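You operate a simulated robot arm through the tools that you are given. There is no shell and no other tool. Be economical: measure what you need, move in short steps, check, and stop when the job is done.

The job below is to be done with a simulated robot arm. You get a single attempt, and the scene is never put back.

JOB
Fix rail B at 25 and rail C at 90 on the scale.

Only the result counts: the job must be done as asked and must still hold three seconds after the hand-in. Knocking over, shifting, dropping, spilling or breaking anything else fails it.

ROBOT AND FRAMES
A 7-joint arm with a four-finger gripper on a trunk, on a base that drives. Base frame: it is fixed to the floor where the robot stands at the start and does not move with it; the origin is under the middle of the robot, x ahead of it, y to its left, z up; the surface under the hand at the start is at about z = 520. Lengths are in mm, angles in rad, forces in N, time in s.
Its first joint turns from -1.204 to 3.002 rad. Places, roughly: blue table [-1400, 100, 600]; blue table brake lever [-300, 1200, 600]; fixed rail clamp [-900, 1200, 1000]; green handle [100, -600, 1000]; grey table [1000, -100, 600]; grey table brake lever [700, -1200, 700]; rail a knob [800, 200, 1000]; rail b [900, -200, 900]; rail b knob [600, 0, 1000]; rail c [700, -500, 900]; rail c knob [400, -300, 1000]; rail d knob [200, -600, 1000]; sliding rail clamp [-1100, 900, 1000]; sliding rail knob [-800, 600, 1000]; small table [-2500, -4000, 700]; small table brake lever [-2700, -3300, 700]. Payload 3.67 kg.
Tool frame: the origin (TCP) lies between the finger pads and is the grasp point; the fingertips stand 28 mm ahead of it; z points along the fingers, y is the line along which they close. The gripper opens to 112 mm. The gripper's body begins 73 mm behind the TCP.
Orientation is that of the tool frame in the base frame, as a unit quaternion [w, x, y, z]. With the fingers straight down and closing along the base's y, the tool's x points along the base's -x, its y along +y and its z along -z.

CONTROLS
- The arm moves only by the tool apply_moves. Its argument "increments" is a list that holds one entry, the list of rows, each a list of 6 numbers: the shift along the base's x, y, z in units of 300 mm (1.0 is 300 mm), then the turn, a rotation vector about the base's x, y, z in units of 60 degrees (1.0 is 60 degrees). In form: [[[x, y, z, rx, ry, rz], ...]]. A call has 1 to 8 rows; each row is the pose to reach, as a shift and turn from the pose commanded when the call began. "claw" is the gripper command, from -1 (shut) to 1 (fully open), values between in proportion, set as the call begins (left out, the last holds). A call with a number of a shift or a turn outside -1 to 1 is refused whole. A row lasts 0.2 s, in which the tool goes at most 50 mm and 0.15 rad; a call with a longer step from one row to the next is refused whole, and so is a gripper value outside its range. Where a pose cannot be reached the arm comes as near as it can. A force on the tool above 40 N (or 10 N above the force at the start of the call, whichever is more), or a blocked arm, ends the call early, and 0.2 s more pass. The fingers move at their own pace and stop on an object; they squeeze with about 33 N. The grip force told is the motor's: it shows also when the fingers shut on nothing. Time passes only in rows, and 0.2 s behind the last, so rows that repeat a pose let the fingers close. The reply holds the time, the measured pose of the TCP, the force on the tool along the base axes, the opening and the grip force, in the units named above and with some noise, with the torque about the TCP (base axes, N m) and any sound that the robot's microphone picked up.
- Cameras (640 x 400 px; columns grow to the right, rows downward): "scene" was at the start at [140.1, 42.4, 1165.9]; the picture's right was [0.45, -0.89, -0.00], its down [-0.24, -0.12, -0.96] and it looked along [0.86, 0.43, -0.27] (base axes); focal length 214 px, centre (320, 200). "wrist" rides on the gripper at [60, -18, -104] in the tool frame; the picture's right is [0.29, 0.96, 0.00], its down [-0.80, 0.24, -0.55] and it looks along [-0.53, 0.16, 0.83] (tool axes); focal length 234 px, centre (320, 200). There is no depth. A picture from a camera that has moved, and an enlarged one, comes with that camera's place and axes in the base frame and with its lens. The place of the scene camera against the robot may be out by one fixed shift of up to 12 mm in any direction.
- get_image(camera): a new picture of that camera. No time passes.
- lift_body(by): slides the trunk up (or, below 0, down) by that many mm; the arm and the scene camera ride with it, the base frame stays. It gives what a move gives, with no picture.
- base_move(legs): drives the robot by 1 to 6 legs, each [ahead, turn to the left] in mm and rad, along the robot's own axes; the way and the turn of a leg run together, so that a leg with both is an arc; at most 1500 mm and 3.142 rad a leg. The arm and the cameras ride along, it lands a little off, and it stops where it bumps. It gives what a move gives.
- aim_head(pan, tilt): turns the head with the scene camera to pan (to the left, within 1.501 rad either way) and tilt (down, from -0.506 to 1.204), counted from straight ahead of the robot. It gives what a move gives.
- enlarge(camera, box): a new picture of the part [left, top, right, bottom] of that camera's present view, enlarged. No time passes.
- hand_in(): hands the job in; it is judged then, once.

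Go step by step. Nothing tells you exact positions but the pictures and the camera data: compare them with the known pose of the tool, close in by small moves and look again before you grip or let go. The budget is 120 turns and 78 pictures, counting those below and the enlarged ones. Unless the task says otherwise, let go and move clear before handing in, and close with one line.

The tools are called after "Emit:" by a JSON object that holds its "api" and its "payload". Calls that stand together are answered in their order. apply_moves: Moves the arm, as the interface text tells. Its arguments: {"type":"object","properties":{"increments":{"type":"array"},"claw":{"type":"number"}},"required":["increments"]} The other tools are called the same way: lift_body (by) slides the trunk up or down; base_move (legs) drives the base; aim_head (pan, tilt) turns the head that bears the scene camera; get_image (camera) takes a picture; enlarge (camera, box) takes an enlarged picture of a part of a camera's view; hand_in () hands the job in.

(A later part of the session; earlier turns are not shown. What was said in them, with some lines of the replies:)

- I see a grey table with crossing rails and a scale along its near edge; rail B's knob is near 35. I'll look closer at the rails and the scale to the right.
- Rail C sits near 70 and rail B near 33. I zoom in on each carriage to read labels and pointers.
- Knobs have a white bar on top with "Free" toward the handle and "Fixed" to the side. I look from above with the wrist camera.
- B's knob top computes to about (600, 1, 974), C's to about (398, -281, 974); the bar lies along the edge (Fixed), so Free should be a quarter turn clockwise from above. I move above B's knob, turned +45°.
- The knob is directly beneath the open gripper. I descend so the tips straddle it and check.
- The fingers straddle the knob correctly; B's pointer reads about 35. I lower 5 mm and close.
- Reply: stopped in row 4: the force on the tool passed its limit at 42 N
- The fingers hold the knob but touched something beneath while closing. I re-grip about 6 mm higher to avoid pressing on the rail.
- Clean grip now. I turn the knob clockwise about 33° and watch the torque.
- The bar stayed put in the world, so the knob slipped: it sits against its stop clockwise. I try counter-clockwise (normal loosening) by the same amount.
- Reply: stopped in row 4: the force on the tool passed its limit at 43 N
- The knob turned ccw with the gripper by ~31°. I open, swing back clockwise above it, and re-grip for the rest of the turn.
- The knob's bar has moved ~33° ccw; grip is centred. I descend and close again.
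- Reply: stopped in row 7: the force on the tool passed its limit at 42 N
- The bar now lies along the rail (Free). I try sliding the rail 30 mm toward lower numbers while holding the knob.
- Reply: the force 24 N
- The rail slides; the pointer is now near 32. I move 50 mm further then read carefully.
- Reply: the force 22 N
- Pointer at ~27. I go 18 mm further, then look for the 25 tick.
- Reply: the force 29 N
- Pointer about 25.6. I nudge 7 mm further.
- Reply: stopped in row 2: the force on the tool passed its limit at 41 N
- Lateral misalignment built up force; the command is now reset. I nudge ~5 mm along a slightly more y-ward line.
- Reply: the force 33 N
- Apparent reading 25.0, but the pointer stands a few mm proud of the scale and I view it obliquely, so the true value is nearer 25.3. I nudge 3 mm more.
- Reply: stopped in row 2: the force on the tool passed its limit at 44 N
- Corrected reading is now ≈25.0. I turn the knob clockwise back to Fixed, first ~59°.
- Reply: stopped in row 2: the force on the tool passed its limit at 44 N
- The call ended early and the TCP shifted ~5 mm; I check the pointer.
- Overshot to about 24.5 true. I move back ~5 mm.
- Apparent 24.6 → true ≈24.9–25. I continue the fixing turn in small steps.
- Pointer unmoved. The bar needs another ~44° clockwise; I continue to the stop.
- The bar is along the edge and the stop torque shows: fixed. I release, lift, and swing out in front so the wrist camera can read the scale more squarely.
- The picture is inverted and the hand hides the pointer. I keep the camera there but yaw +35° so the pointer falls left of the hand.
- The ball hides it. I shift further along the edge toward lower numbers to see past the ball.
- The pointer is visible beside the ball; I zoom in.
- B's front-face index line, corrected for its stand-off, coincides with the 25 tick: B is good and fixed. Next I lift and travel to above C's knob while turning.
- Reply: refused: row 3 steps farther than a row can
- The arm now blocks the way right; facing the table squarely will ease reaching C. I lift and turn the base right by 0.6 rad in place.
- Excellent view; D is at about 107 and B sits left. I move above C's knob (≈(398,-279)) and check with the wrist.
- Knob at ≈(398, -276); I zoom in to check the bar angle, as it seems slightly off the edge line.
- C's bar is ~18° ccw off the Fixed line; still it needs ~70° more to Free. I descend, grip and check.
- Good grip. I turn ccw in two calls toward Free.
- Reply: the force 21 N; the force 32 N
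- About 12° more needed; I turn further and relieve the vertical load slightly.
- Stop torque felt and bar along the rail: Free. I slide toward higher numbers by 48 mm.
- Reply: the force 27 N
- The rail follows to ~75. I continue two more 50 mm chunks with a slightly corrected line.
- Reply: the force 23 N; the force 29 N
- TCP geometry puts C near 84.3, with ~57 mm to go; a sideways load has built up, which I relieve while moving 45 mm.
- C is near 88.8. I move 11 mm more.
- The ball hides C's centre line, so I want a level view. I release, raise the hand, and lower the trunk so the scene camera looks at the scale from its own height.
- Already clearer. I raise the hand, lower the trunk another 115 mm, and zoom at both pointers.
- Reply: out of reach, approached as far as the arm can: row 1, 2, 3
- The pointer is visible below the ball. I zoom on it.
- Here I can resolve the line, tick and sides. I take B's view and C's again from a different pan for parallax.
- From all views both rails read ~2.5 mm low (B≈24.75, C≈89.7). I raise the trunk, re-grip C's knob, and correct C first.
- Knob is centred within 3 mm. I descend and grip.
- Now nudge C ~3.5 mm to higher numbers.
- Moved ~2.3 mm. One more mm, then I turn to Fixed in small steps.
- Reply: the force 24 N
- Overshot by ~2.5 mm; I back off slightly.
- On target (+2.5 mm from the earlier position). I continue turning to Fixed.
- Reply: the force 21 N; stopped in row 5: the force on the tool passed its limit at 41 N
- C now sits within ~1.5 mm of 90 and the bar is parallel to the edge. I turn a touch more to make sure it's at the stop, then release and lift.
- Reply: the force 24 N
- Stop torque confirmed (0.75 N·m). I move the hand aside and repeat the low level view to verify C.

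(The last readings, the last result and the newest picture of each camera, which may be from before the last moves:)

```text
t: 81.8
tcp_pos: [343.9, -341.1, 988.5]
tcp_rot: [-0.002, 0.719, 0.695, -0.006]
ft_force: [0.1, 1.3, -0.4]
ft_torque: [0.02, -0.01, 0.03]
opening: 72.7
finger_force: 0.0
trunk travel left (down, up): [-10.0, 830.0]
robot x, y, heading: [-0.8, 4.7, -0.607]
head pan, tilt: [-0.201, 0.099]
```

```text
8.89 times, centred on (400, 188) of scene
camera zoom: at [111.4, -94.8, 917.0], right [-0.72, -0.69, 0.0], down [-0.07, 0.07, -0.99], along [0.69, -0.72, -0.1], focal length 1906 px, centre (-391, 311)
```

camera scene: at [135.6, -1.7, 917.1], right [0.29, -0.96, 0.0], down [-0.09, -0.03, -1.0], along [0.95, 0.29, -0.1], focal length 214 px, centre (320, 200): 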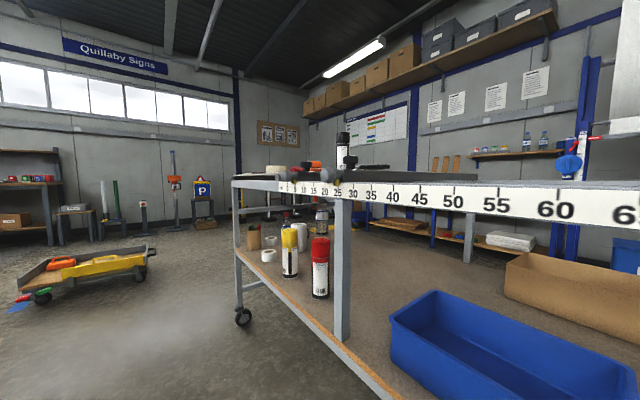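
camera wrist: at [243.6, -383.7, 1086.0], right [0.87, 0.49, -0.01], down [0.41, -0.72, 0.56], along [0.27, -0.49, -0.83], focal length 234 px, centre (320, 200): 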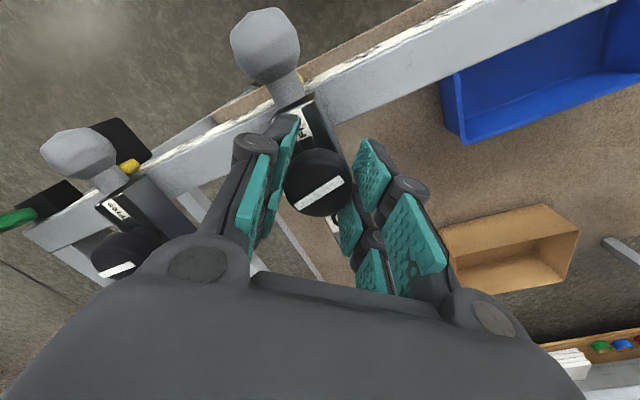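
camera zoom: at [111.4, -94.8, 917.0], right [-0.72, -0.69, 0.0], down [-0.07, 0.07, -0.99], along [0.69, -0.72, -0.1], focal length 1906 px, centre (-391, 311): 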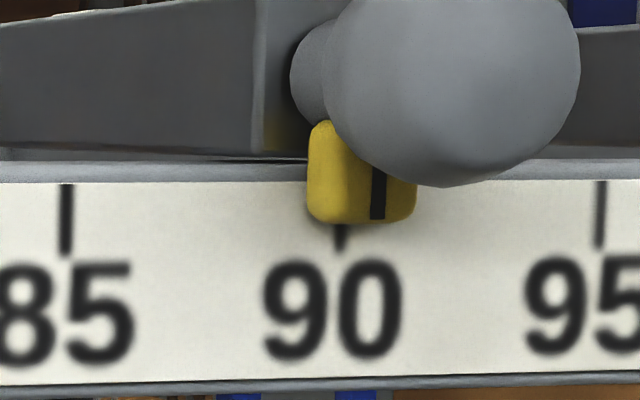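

C's line, corrected for stand-off (~10 mm), reads 90.05–90.1: good. To pin B exactly I raise the trunk and bring the wrist camera to B's low-number side for opposite parallax.

Emit:
{"api": "lift_body", "payload": {"by": 265}}

Emit:
{"api": "apply_moves", "payload": {"increments": [[[0.054, 0.142, 0, 0, 0, 0.05], [0.109, 0.284, 0, 0, 0, 0.1], [0.164, 0.427, 0, 0, 0, 0.15], [0.218, 0.569, 0, 0, 0, 0.2], [0.273, 0.712, 0, 0, 0, 0.25], [0.328, 0.854, 0, 0, 0, 0.3]]]}}

Emit:
{"api": "apply_moves", "payload": {"increments": [[[0.054, 0.142, 0, 0, 0, 0.05], [0.109, 0.284, 0, 0, 0, 0.1], [0.164, 0.427, 0, 0, 0, 0.15], [0.218, 0.569, 0, 0, 0, 0.2], [0.273, 0.712, 0, 0, 0, 0.25], [0.328, 0.854, 0, 0, 0, 0.3]]]}}

Emit:
{"api": "apply_moves", "payload": {"increments": [[[0.054, 0.142, 0, 0, 0, 0.05], [0.109, 0.284, 0, 0, 0, 0.1], [0.164, 0.427, 0, 0, 0, 0.15], [0.218, 0.569, 0, 0, 0, 0.2], [0.273, 0.712, 0, 0, 0, 0.25], [0.328, 0.854, 0, 0, 0, 0.3]]]}}

```text
t: 84.5
tcp_pos: [344.5, -341.7, 1254.0]
tcp_rot: [-0.002, 0.719, 0.695, -0.005]
ft_force: [0.2, -0.1, 0.5]
ft_torque: [0.0, -0.03, -0.02]
opening: 72.8
finger_force: 0.0
trunk travel left (down, up): [-275.0, 565.0]
robot x, y, heading: [-0.5, 1.9, -0.603]
head pan, tilt: [-0.201, 0.099]
```

```text
t: 85.9
tcp_pos: [445.8, -86.8, 1252.8]
tcp_rot: [0.0, 0.601, 0.799, -0.006]
ft_force: [-0.2, -0.3, -0.5]
ft_torque: [0.0, 0.01, -0.01]
opening: 72.9
finger_force: 0.2
trunk travel left (down, up): [-275.0, 565.0]
robot x, y, heading: [2.0, 2.0, -0.605]
head pan, tilt: [-0.201, 0.099]
```

```text
t: 87.5
tcp_pos: [522.6, 80.9, 1324.1]
tcp_rot: [0.005, 0.493, 0.868, 0.055]
ft_force: [-0.3, 0.2, 0.3]
ft_torque: [0.05, -0.04, 0.01]
opening: 72.8
finger_force: 0.1
out of reach, approached as far as the arm can: row 6
trunk travel left (down, up): [-275.0, 565.0]
robot x, y, heading: [0.9, 3.9, -0.605]
head pan, tilt: [-0.201, 0.099]
stopped in row 6: the arm was blocked; the commanded pose is now the measured one
```

```text
t: 89.1
tcp_pos: [511.5, 88.7, 1365.4]
tcp_rot: [0.009, 0.385, 0.916, 0.108]
ft_force: [0.5, 0.3, -0.3]
ft_torque: [0.04, -0.04, 0.0]
opening: 72.8
finger_force: 0.0
out of reach, approached as far as the arm can: row 1, 2, 3, 4, 5, 6
trunk travel left (down, up): [-275.0, 565.0]
robot x, y, heading: [-1.7, 3.1, -0.609]
head pan, tilt: [-0.201, 0.099]
stopped in row 6: the arm was blocked; the commanded pose is now the measured one
```

The arm hit a joint limit in this heading. I turn the base back left by 0.6 rad with the hand high, then level the tool.

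Emit:
{"api": "base_move", "payload": {"legs": [[0, 0.6]]}}

Emit:
{"api": "aim_head", "payload": {"pan": 0.3, "tilt": 0.4}}

Emit:
{"api": "get_image", "payload": {"camera": "scene"}}

```text
t: 91.1
tcp_pos: [374.1, 362.5, 1365.2]
tcp_rot: [-0.024, 0.095, 0.99, 0.105]
ft_force: [-0.1, 0.2, 0.0]
ft_torque: [0.01, 0.01, 0.0]
opening: 72.9
finger_force: 0.0
trunk travel left (down, up): [-275.0, 565.0]
robot x, y, heading: [1.3, 3.4, -0.005]
head pan, tilt: [-0.201, 0.099]
```

```text
t: 92.0
tcp_pos: [374.6, 361.1, 1366.5]
tcp_rot: [-0.025, 0.096, 0.989, 0.105]
ft_force: [-0.6, -0.4, -0.7]
ft_torque: [-0.01, 0.0, -0.03]
opening: 72.7
finger_force: 0.0
trunk travel left (down, up): [-275.0, 565.0]
robot x, y, heading: [1.9, 1.5, -0.006]
head pan, tilt: [0.3, 0.4]
```

```text
12 pictures are left
camera scene: at [148.3, 17.6, 1160.2], right [0.19, -0.98, 0.0], down [-0.32, -0.06, -0.94], along [0.93, 0.18, -0.33], focal length 214 px, centre (320, 200)
```

scene: 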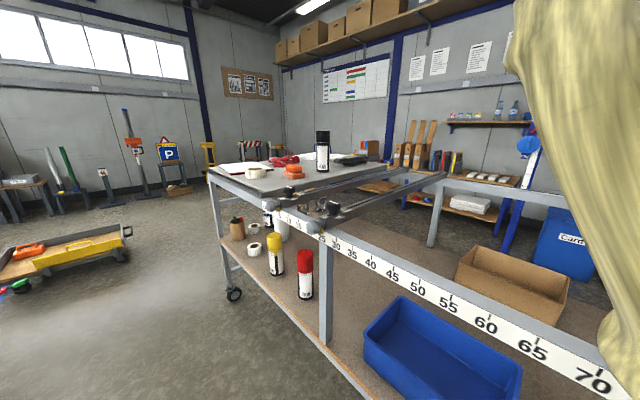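

The robot is back facing forward. I level the tool and descend to the viewing spot by B's low-number side.

Emit:
{"api": "apply_moves", "payload": {"increments": [[[0.07, 0.018, -0.11, -0.034, -0.005, 0], [0.14, 0.036, -0.22, -0.068, -0.01, 0], [0.21, 0.054, -0.33, -0.102, -0.014, 0], [0.28, 0.072, -0.44, -0.136, -0.019, 0], [0.36, 0.09, -0.56, -0.17, -0.024, 0], [0.44, 0.11, -0.687, -0.204, -0.028, 0]]]}}

Emit:
{"api": "apply_moves", "payload": {"increments": [[[0.07, 0.018, -0.11, 0, 0, -0.07], [0.14, 0.036, -0.22, 0, 0, -0.15], [0.21, 0.054, -0.33, 0, 0, -0.22], [0.28, 0.072, -0.44, 0, 0, -0.3], [0.36, 0.09, -0.56, 0, 0, -0.37], [0.44, 0.11, -0.68, 0, 0, -0.45], [0.44, 0.11, -0.68, 0, 0, -0.45]]]}}

Emit:
{"api": "get_image", "payload": {"camera": "wrist"}}

```text
t: 93.4
tcp_pos: [509.1, 395.6, 1156.5]
tcp_rot: [0.002, 0.097, 0.995, -0.001]
ft_force: [0.8, -0.7, -0.3]
ft_torque: [0.02, -0.02, -0.03]
opening: 72.8
finger_force: 0.1
trunk travel left (down, up): [-275.0, 565.0]
robot x, y, heading: [4.9, 2.9, -0.004]
head pan, tilt: [0.3, 0.4]
```

```text
t: 95.0
tcp_pos: [638.6, 428.8, 954.0]
tcp_rot: [0.001, 0.327, 0.945, 0.0]
ft_force: [-0.3, -0.7, 0.3]
ft_torque: [-0.01, 0.03, 0.02]
opening: 72.8
finger_force: 0.0
trunk travel left (down, up): [-275.0, 565.0]
robot x, y, heading: [2.6, 2.0, -0.008]
head pan, tilt: [0.3, 0.4]
```

```text
11 pictures are left
camera wrist: at [577.9, 452.5, 1057.3], right [0.37, 0.93, 0.0], down [0.77, -0.3, 0.56], along [0.52, -0.2, -0.83], focal length 234 px, centre (320, 200)
```

wrist: 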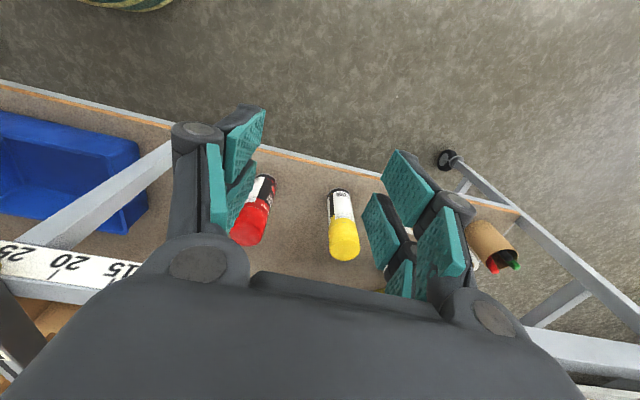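

B's pointer is just out of frame left; I yaw -20° to bring it in.

Emit:
{"api": "apply_moves", "payload": {"increments": [[[0, 0, 0, 0, 0, -0.11], [0, 0, 0, 0, 0, -0.22], [0, 0, 0, 0, 0, -0.33], [0, 0, 0, 0, 0, -0.33]]]}}

Emit:
{"api": "enlarge", "payload": {"camera": "wrist", "box": [0, 200, 160, 300]}}

```text
t: 96.0
tcp_pos: [637.2, 429.2, 955.5]
tcp_rot: [0.002, 0.485, 0.875, -0.001]
ft_force: [-0.5, 0.3, 0.4]
ft_torque: [0.04, 0.0, 0.01]
opening: 72.7
finger_force: 0.0
trunk travel left (down, up): [-275.0, 565.0]
robot x, y, heading: [2.0, 2.9, -0.001]
head pan, tilt: [0.3, 0.4]
```

```text
4.00 times, centred on (80, 250) of wrist
camera zoom: at [589.0, 470.5, 1058.7], right [0.66, 0.75, 0.0], down [0.63, -0.55, 0.56], along [0.42, -0.37, -0.83], focal length 937 px, centre (1280, 0)
```

zoom: 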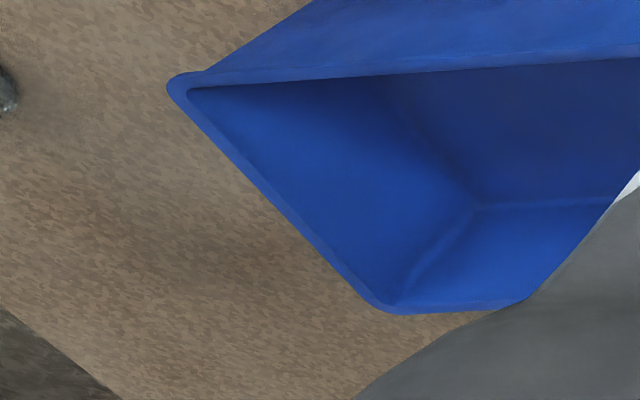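

Emit:
{"api": "apply_moves", "payload": {"increments": [[[0, 0, 0, 0, 0, 0.1], [0, 0, 0, 0, 0, 0.17], [0, 0, 0, 0, 0, 0.17]]]}}

Emit:
{"api": "enlarge", "payload": {"camera": "wrist", "box": [0, 225, 128, 305]}}

```text
t: 96.8
tcp_pos: [638.0, 428.2, 955.0]
tcp_rot: [0.001, 0.405, 0.915, 0.0]
ft_force: [-0.3, -0.3, -0.1]
ft_torque: [0.02, -0.01, 0.0]
opening: 72.9
finger_force: 0.1
trunk travel left (down, up): [-275.0, 565.0]
robot x, y, heading: [-0.1, 2.6, -0.007]
head pan, tilt: [0.3, 0.4]
```

```text
5.00 times, centred on (64, 265) of wrist
camera zoom: at [582.9, 461.5, 1058.1], right [0.51, 0.86, 0.0], down [0.71, -0.43, 0.56], along [0.48, -0.29, -0.83], focal length 1171 px, centre (1600, -125)
```

zoom: 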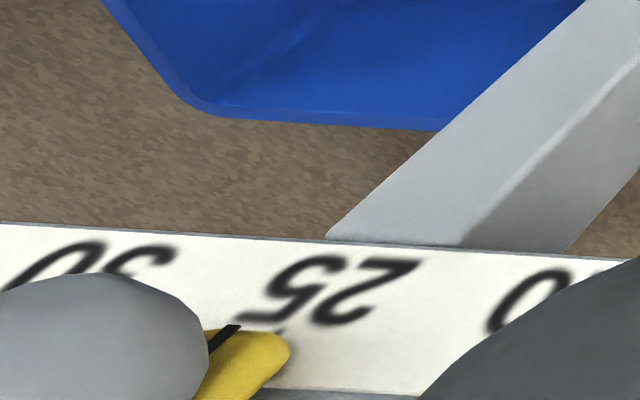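

Opposite parallax solves it: B's stand-off ≈9.8 mm, B ≈24.8 (2 mm low), C ≈90.1. I'll correct B by 2 mm: first lift and move above its knob.

Emit:
{"api": "apply_moves", "payload": {"increments": [[[0, 0, 0.16, 0, 0, 0], [0, 0, 0.32, 0, 0, 0], [0, 0, 0.46, 0, 0, 0], [0.01, -0.14, 0.46, 0, 0, 0], [0.02, -0.28, 0.46, 0, 0, 0], [0.03, -0.42, 0.46, 0, 0, 0], [0.04, -0.56, 0.46, 0, 0, 0], [0.05, -0.7, 0.46, 0, 0, 0]]], "claw": 0.6}}

Emit:
{"api": "apply_moves", "payload": {"increments": [[[0.01, -0.12, 0, 0, 0, 0], [0.02, -0.24, 0, 0, 0, 0], [0.03, -0.36, 0, 0, 0, 0], [0.035, -0.45, 0, 0, 0, 0], [0.035, -0.45, 0, 0, 0, 0]]]}}

Emit:
{"api": "aim_head", "payload": {"pan": 0.0, "tilt": 0.4}}

Emit:
{"api": "get_image", "payload": {"camera": "wrist"}}

Emit:
{"api": "enlarge", "payload": {"camera": "scene", "box": [250, 185, 310, 230]}}

```text
t: 98.6
tcp_pos: [652.6, 219.3, 1093.7]
tcp_rot: [0.001, 0.404, 0.915, -0.001]
ft_force: [0.0, -0.5, -0.5]
ft_torque: [0.0, 0.03, 0.01]
opening: 89.7
finger_force: 0.1
out of reach, approached as far as the arm can: row 2, 3
trunk travel left (down, up): [-275.0, 565.0]
robot x, y, heading: [2.0, 0.4, -0.007]
head pan, tilt: [0.3, 0.4]
```

```text
t: 99.8
tcp_pos: [663.7, 81.7, 1092.0]
tcp_rot: [0.0, 0.404, 0.915, 0.0]
ft_force: [0.3, 1.0, -1.2]
ft_torque: [-0.01, 0.03, 0.01]
opening: 89.5
finger_force: 0.0
trunk travel left (down, up): [-275.0, 565.0]
robot x, y, heading: [-3.0, 3.6, -0.004]
head pan, tilt: [0.3, 0.4]
```

```text
t: 100.6
tcp_pos: [663.6, 82.2, 1091.8]
tcp_rot: [0.001, 0.405, 0.914, 0.0]
ft_force: [-0.1, 0.8, 0.8]
ft_torque: [0.01, 0.01, 0.0]
opening: 89.6
finger_force: 0.1
trunk travel left (down, up): [-275.0, 565.0]
robot x, y, heading: [1.6, 1.9, -0.005]
head pan, tilt: [0.0, 0.4]
```

```text
8 pictures are left
camera wrist: at [607.6, 115.2, 1196.2], right [0.51, 0.86, 0.0], down [0.71, -0.43, 0.56], along [0.48, -0.29, -0.83], focal length 234 px, centre (320, 200)
```

wrist: 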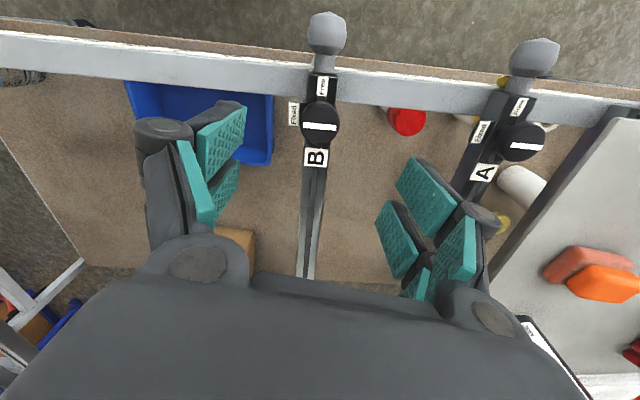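

```text
8.89 times, centred on (280, 208) of scene
camera zoom: at [149.6, -0.4, 1154.1], right [0.0, -1.0, 0.0], down [-0.39, 0.0, -0.92], along [0.92, 0.0, -0.39], focal length 1906 px, centre (676, 133)
```

zoom: 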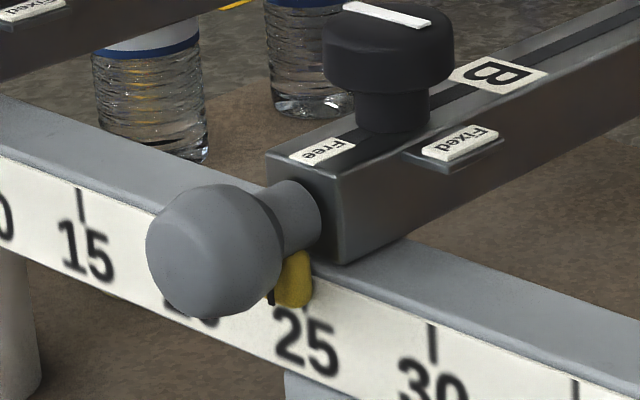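

I take this as the reference (ball left edge 146, pointer right edge 313; +2 mm ≈ +5 px). I descend, grip, and unlock ccw.

Emit:
{"api": "apply_moves", "payload": {"increments": [[[-0.006, 0.005, -0.13, 0, 0, 0], [-0.006, 0.005, -0.26, 0, 0, 0], [-0.006, 0.005, -0.368, 0, 0, 0], [-0.006, 0.005, -0.368, 0, 0, 0]]]}}

Emit:
{"api": "apply_moves", "payload": {"increments": [[[0, 0, 0, 0, 0, 0], [0, 0, 0, 0, 0, 0], [0, 0, 0, 0, 0, 0]]], "claw": -1}}

Emit:
{"api": "apply_moves", "payload": {"increments": [[[0, 0, 0, 0, 0, 0.12], [0, 0, 0, 0, 0, 0.24], [0, 0, 0, 0, 0, 0.36], [0, 0, 0, 0, 0, 0.48], [0, 0, 0, 0, 0, 0.6], [0, 0, 0, 0, 0, 0.72]]]}}

Emit:
{"api": "apply_moves", "payload": {"increments": [[[0, 0, 0, 0, 0, 0.12], [0, 0, 0, 0, 0, 0.24], [0, 0, 0, 0, 0, 0.36], [0, 0, 0, 0, 0, 0.48], [0, 0, 0, 0, 0, 0.6], [0, 0, 0, 0, 0, 0.72]]]}}

```text
t: 101.6
tcp_pos: [660.5, 84.6, 983.7]
tcp_rot: [0.0, 0.404, 0.915, 0.0]
ft_force: [0.6, 0.1, 0.0]
ft_torque: [-0.02, 0.05, 0.01]
opening: 89.6
finger_force: 0.0
trunk travel left (down, up): [-275.0, 565.0]
robot x, y, heading: [0.3, 4.0, -0.008]
head pan, tilt: [0.0, 0.4]
```

```text
t: 102.4
tcp_pos: [661.4, 84.4, 983.4]
tcp_rot: [0.001, 0.405, 0.914, -0.001]
ft_force: [-4.8, -3.2, -2.9]
ft_torque: [-0.14, 0.07, -0.01]
opening: 36.4
finger_force: 45.2
trunk travel left (down, up): [-275.0, 565.0]
robot x, y, heading: [3.5, 1.2, -0.007]
head pan, tilt: [0.0, 0.4]
```

```text
t: 103.8
tcp_pos: [661.4, 83.7, 983.4]
tcp_rot: [0.002, 0.038, 0.999, 0.0]
ft_force: [6.3, -4.8, -3.6]
ft_torque: [0.07, 0.07, 0.0]
opening: 36.1
finger_force: 45.2
trunk travel left (down, up): [-275.0, 565.0]
robot x, y, heading: [1.3, 2.2, -0.003]
head pan, tilt: [0.0, 0.4]
```

```text
t: 104.3
tcp_pos: [661.2, 83.3, 982.1]
tcp_rot: [0.004, -0.041, 0.999, -0.003]
ft_force: [2.8, -4.2, -2.9]
ft_torque: [-0.08, 0.72, 0.0]
opening: 36.5
finger_force: 45.2
trunk travel left (down, up): [-275.0, 565.0]
robot x, y, heading: [2.0, 5.3, -0.015]
head pan, tilt: [0.0, 0.4]
stopped in row 2: the force on the tool passed its limit at 44 N (the readings are from after the stop); the commanded pose is now the measured one
```

Half-way unlocked (~49°). I try the 2 mm nudge toward higher numbers here.

Emit:
{"api": "apply_moves", "payload": {"increments": [[[-0.0025, -0.0035, 0, 0, 0, 0], [-0.005, -0.0068, 0, 0, 0, 0], [-0.005, -0.0068, 0, 0, 0, 0]]]}}

Emit:
{"api": "enlarge", "payload": {"camera": "scene", "box": [250, 185, 310, 230]}}

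```text
t: 105.2
tcp_pos: [660.5, 81.5, 983.2]
tcp_rot: [0.002, -0.042, 0.999, -0.002]
ft_force: [13.3, -5.0, 32.0]
ft_torque: [-0.11, -0.58, -0.05]
opening: 36.2
finger_force: 44.8
trunk travel left (down, up): [-275.0, 565.0]
robot x, y, heading: [1.9, 2.1, -0.009]
head pan, tilt: [0.0, 0.4]
```

```text
8.89 times, centred on (280, 208) of scene
camera zoom: at [147.7, 1.0, 1154.4], right [-0.01, -1.0, 0.0], down [-0.39, 0.0, -0.92], along [0.92, -0.01, -0.39], focal length 1906 px, centre (676, 133)
```

zoom: 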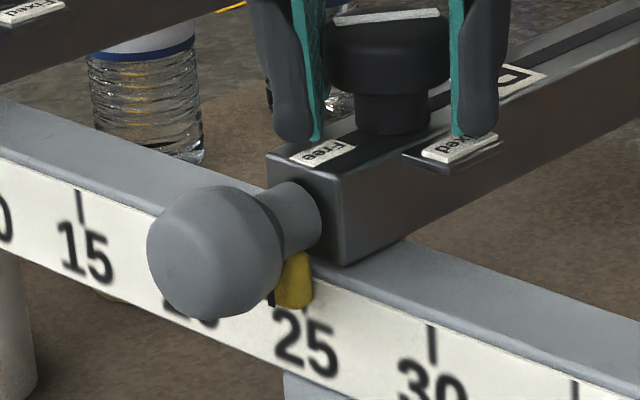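

About 0.7 mm so far; a further 2 mm command.

Emit:
{"api": "apply_moves", "payload": {"increments": [[[-0.0025, -0.0035, -0.005, 0, 0, 0], [-0.004, -0.006, -0.007, 0, 0, 0], [-0.004, -0.006, -0.007, 0, 0, 0]]]}}

Emit:
{"api": "enlarge", "payload": {"camera": "scene", "box": [250, 185, 310, 230]}}

```text
t: 106.0
tcp_pos: [658.4, 79.4, 980.2]
tcp_rot: [0.001, -0.041, 0.999, -0.003]
ft_force: [6.8, -1.4, 30.9]
ft_torque: [-0.03, -0.19, 0.01]
opening: 35.9
finger_force: 45.1
trunk travel left (down, up): [-275.0, 565.0]
robot x, y, heading: [2.8, 1.1, -0.006]
head pan, tilt: [0.0, 0.4]
```

```text
8.89 times, centred on (280, 208) of scene
camera zoom: at [147.6, 0.7, 1154.4], right [-0.01, -1.0, 0.0], down [-0.39, 0.0, -0.92], along [0.92, -0.01, -0.39], focal length 1906 px, centre (676, 133)
```

zoom: 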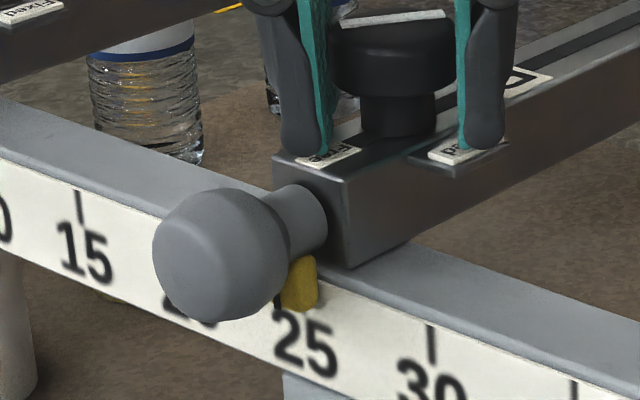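

Now ~+2.4 mm: B ≈25.0. I lock it, turning clockwise in small steps.

Emit:
{"api": "apply_moves", "payload": {"increments": [[[0, 0, 0, 0, 0, -0.1], [0, 0, 0, 0, 0, -0.2], [0, 0, 0, 0, 0, -0.3], [0, 0, 0, 0, 0, -0.4]]]}}

Emit:
{"api": "apply_moves", "payload": {"increments": [[[0, 0, 0, 0, 0, -0.1], [0, 0, 0, 0, 0, -0.2], [0, 0, 0, 0, 0, -0.3], [0, 0, 0, 0, 0, -0.4], [0, 0, 0, 0, 0, -0.5], [0, 0, 0, 0, 0, -0.58]]]}}

Emit:
{"api": "enlarge", "payload": {"camera": "scene", "box": [250, 185, 310, 230]}}

```text
t: 107.0
tcp_pos: [659.5, 79.6, 977.8]
tcp_rot: [-0.001, 0.167, 0.986, -0.004]
ft_force: [-14.3, 5.5, -0.2]
ft_torque: [-0.2, -0.22, -0.01]
opening: 35.2
finger_force: 44.8
trunk travel left (down, up): [-275.0, 565.0]
robot x, y, heading: [0.5, 6.0, -0.008]
head pan, tilt: [0.0, 0.4]
```

```text
t: 108.3
tcp_pos: [660.5, 79.6, 978.4]
tcp_rot: [-0.001, 0.455, 0.891, -0.002]
ft_force: [-10.8, 10.0, -20.8]
ft_torque: [0.26, -0.09, 0.41]
opening: 35.4
finger_force: 45.1
trunk travel left (down, up): [-275.0, 565.0]
robot x, y, heading: [0.2, 1.9, -0.006]
head pan, tilt: [0.0, 0.4]
```

```text
8.89 times, centred on (280, 208) of scene
camera zoom: at [150.0, 0.3, 1153.9], right [-0.01, -1.0, 0.0], down [-0.39, 0.0, -0.92], along [0.92, -0.01, -0.39], focal length 1906 px, centre (676, 133)
```

zoom: 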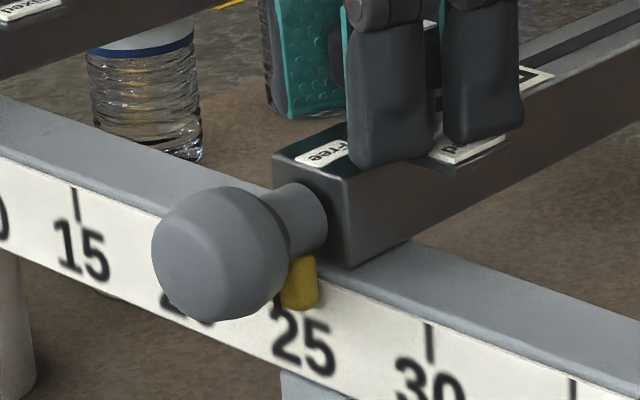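

B is locked (stop torque 0.41 N·m) at ≈25.05–25.1. I release, lift clear, and take a final check of both knobs.

Emit:
{"api": "apply_moves", "payload": {"increments": [[[0, 0, 0, 0, 0, 0], [0, 0, 0, 0, 0, 0], [0, 0, 0.1, 0, 0, 0], [0, 0, 0.25, 0, 0, 0], [0, 0, 0.4, 0, 0, 0], [0, 0, 0.55, 0, 0, 0], [0, 0, 0.7, 0, 0, 0]]], "claw": 0.5}}

Emit:
{"api": "aim_head", "payload": {"pan": -0.5, "tilt": 0.6}}

Emit:
{"api": "get_image", "payload": {"camera": "scene"}}

Emit:
{"api": "enlarge", "payload": {"camera": "scene", "box": [100, 140, 180, 220]}}

```text
t: 110.0
tcp_pos: [659.4, 80.2, 1186.1]
tcp_rot: [0.0, 0.455, 0.891, -0.003]
ft_force: [0.2, 0.6, -0.7]
ft_torque: [0.03, -0.01, 0.01]
opening: 84.5
finger_force: 0.1
trunk travel left (down, up): [-275.0, 565.0]
robot x, y, heading: [0.6, 4.1, -0.006]
head pan, tilt: [0.0, 0.4]
```

```text
t: 110.9
tcp_pos: [659.1, 80.7, 1186.5]
tcp_rot: [-0.001, 0.454, 0.891, -0.002]
ft_force: [-0.2, 0.2, 0.5]
ft_torque: [0.01, -0.02, 0.02]
opening: 84.1
finger_force: 0.1
trunk travel left (down, up): [-275.0, 565.0]
robot x, y, heading: [4.6, -0.4, -0.007]
head pan, tilt: [-0.499, 0.6]
```

```text
3 pictures are left
camera scene: at [134.2, -42.7, 1135.9], right [-0.48, -0.88, 0.0], down [-0.49, 0.27, -0.83], along [0.72, -0.4, -0.56], focal length 214 px, centre (320, 200)
```

scene: 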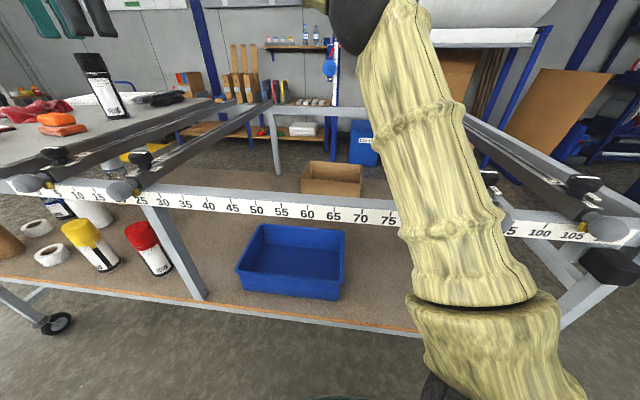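

```text
5.00 times, centred on (140, 180) of scene
camera zoom: at [134.2, -42.7, 1135.9], right [-0.48, -0.88, 0.0], down [-0.49, 0.27, -0.83], along [0.72, -0.4, -0.56], focal length 1072 px, centre (1220, 300)
```

zoom: 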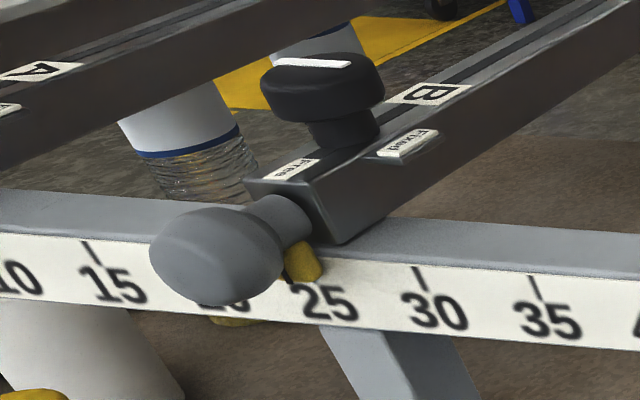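

Both rails are locked with their bars along the edge, the hand is clear, and nothing else on the table has moved. I'm handing in.

Emit:
{"api": "hand_in", "payload": {}}

```text
The job is handed in.
```

Rail B is fixed at about 25.1 and rail C at about 90.1 on the scale, each good to about 1 mm. Both knobs were turned back to their Fixed stops, and the job is handed in.
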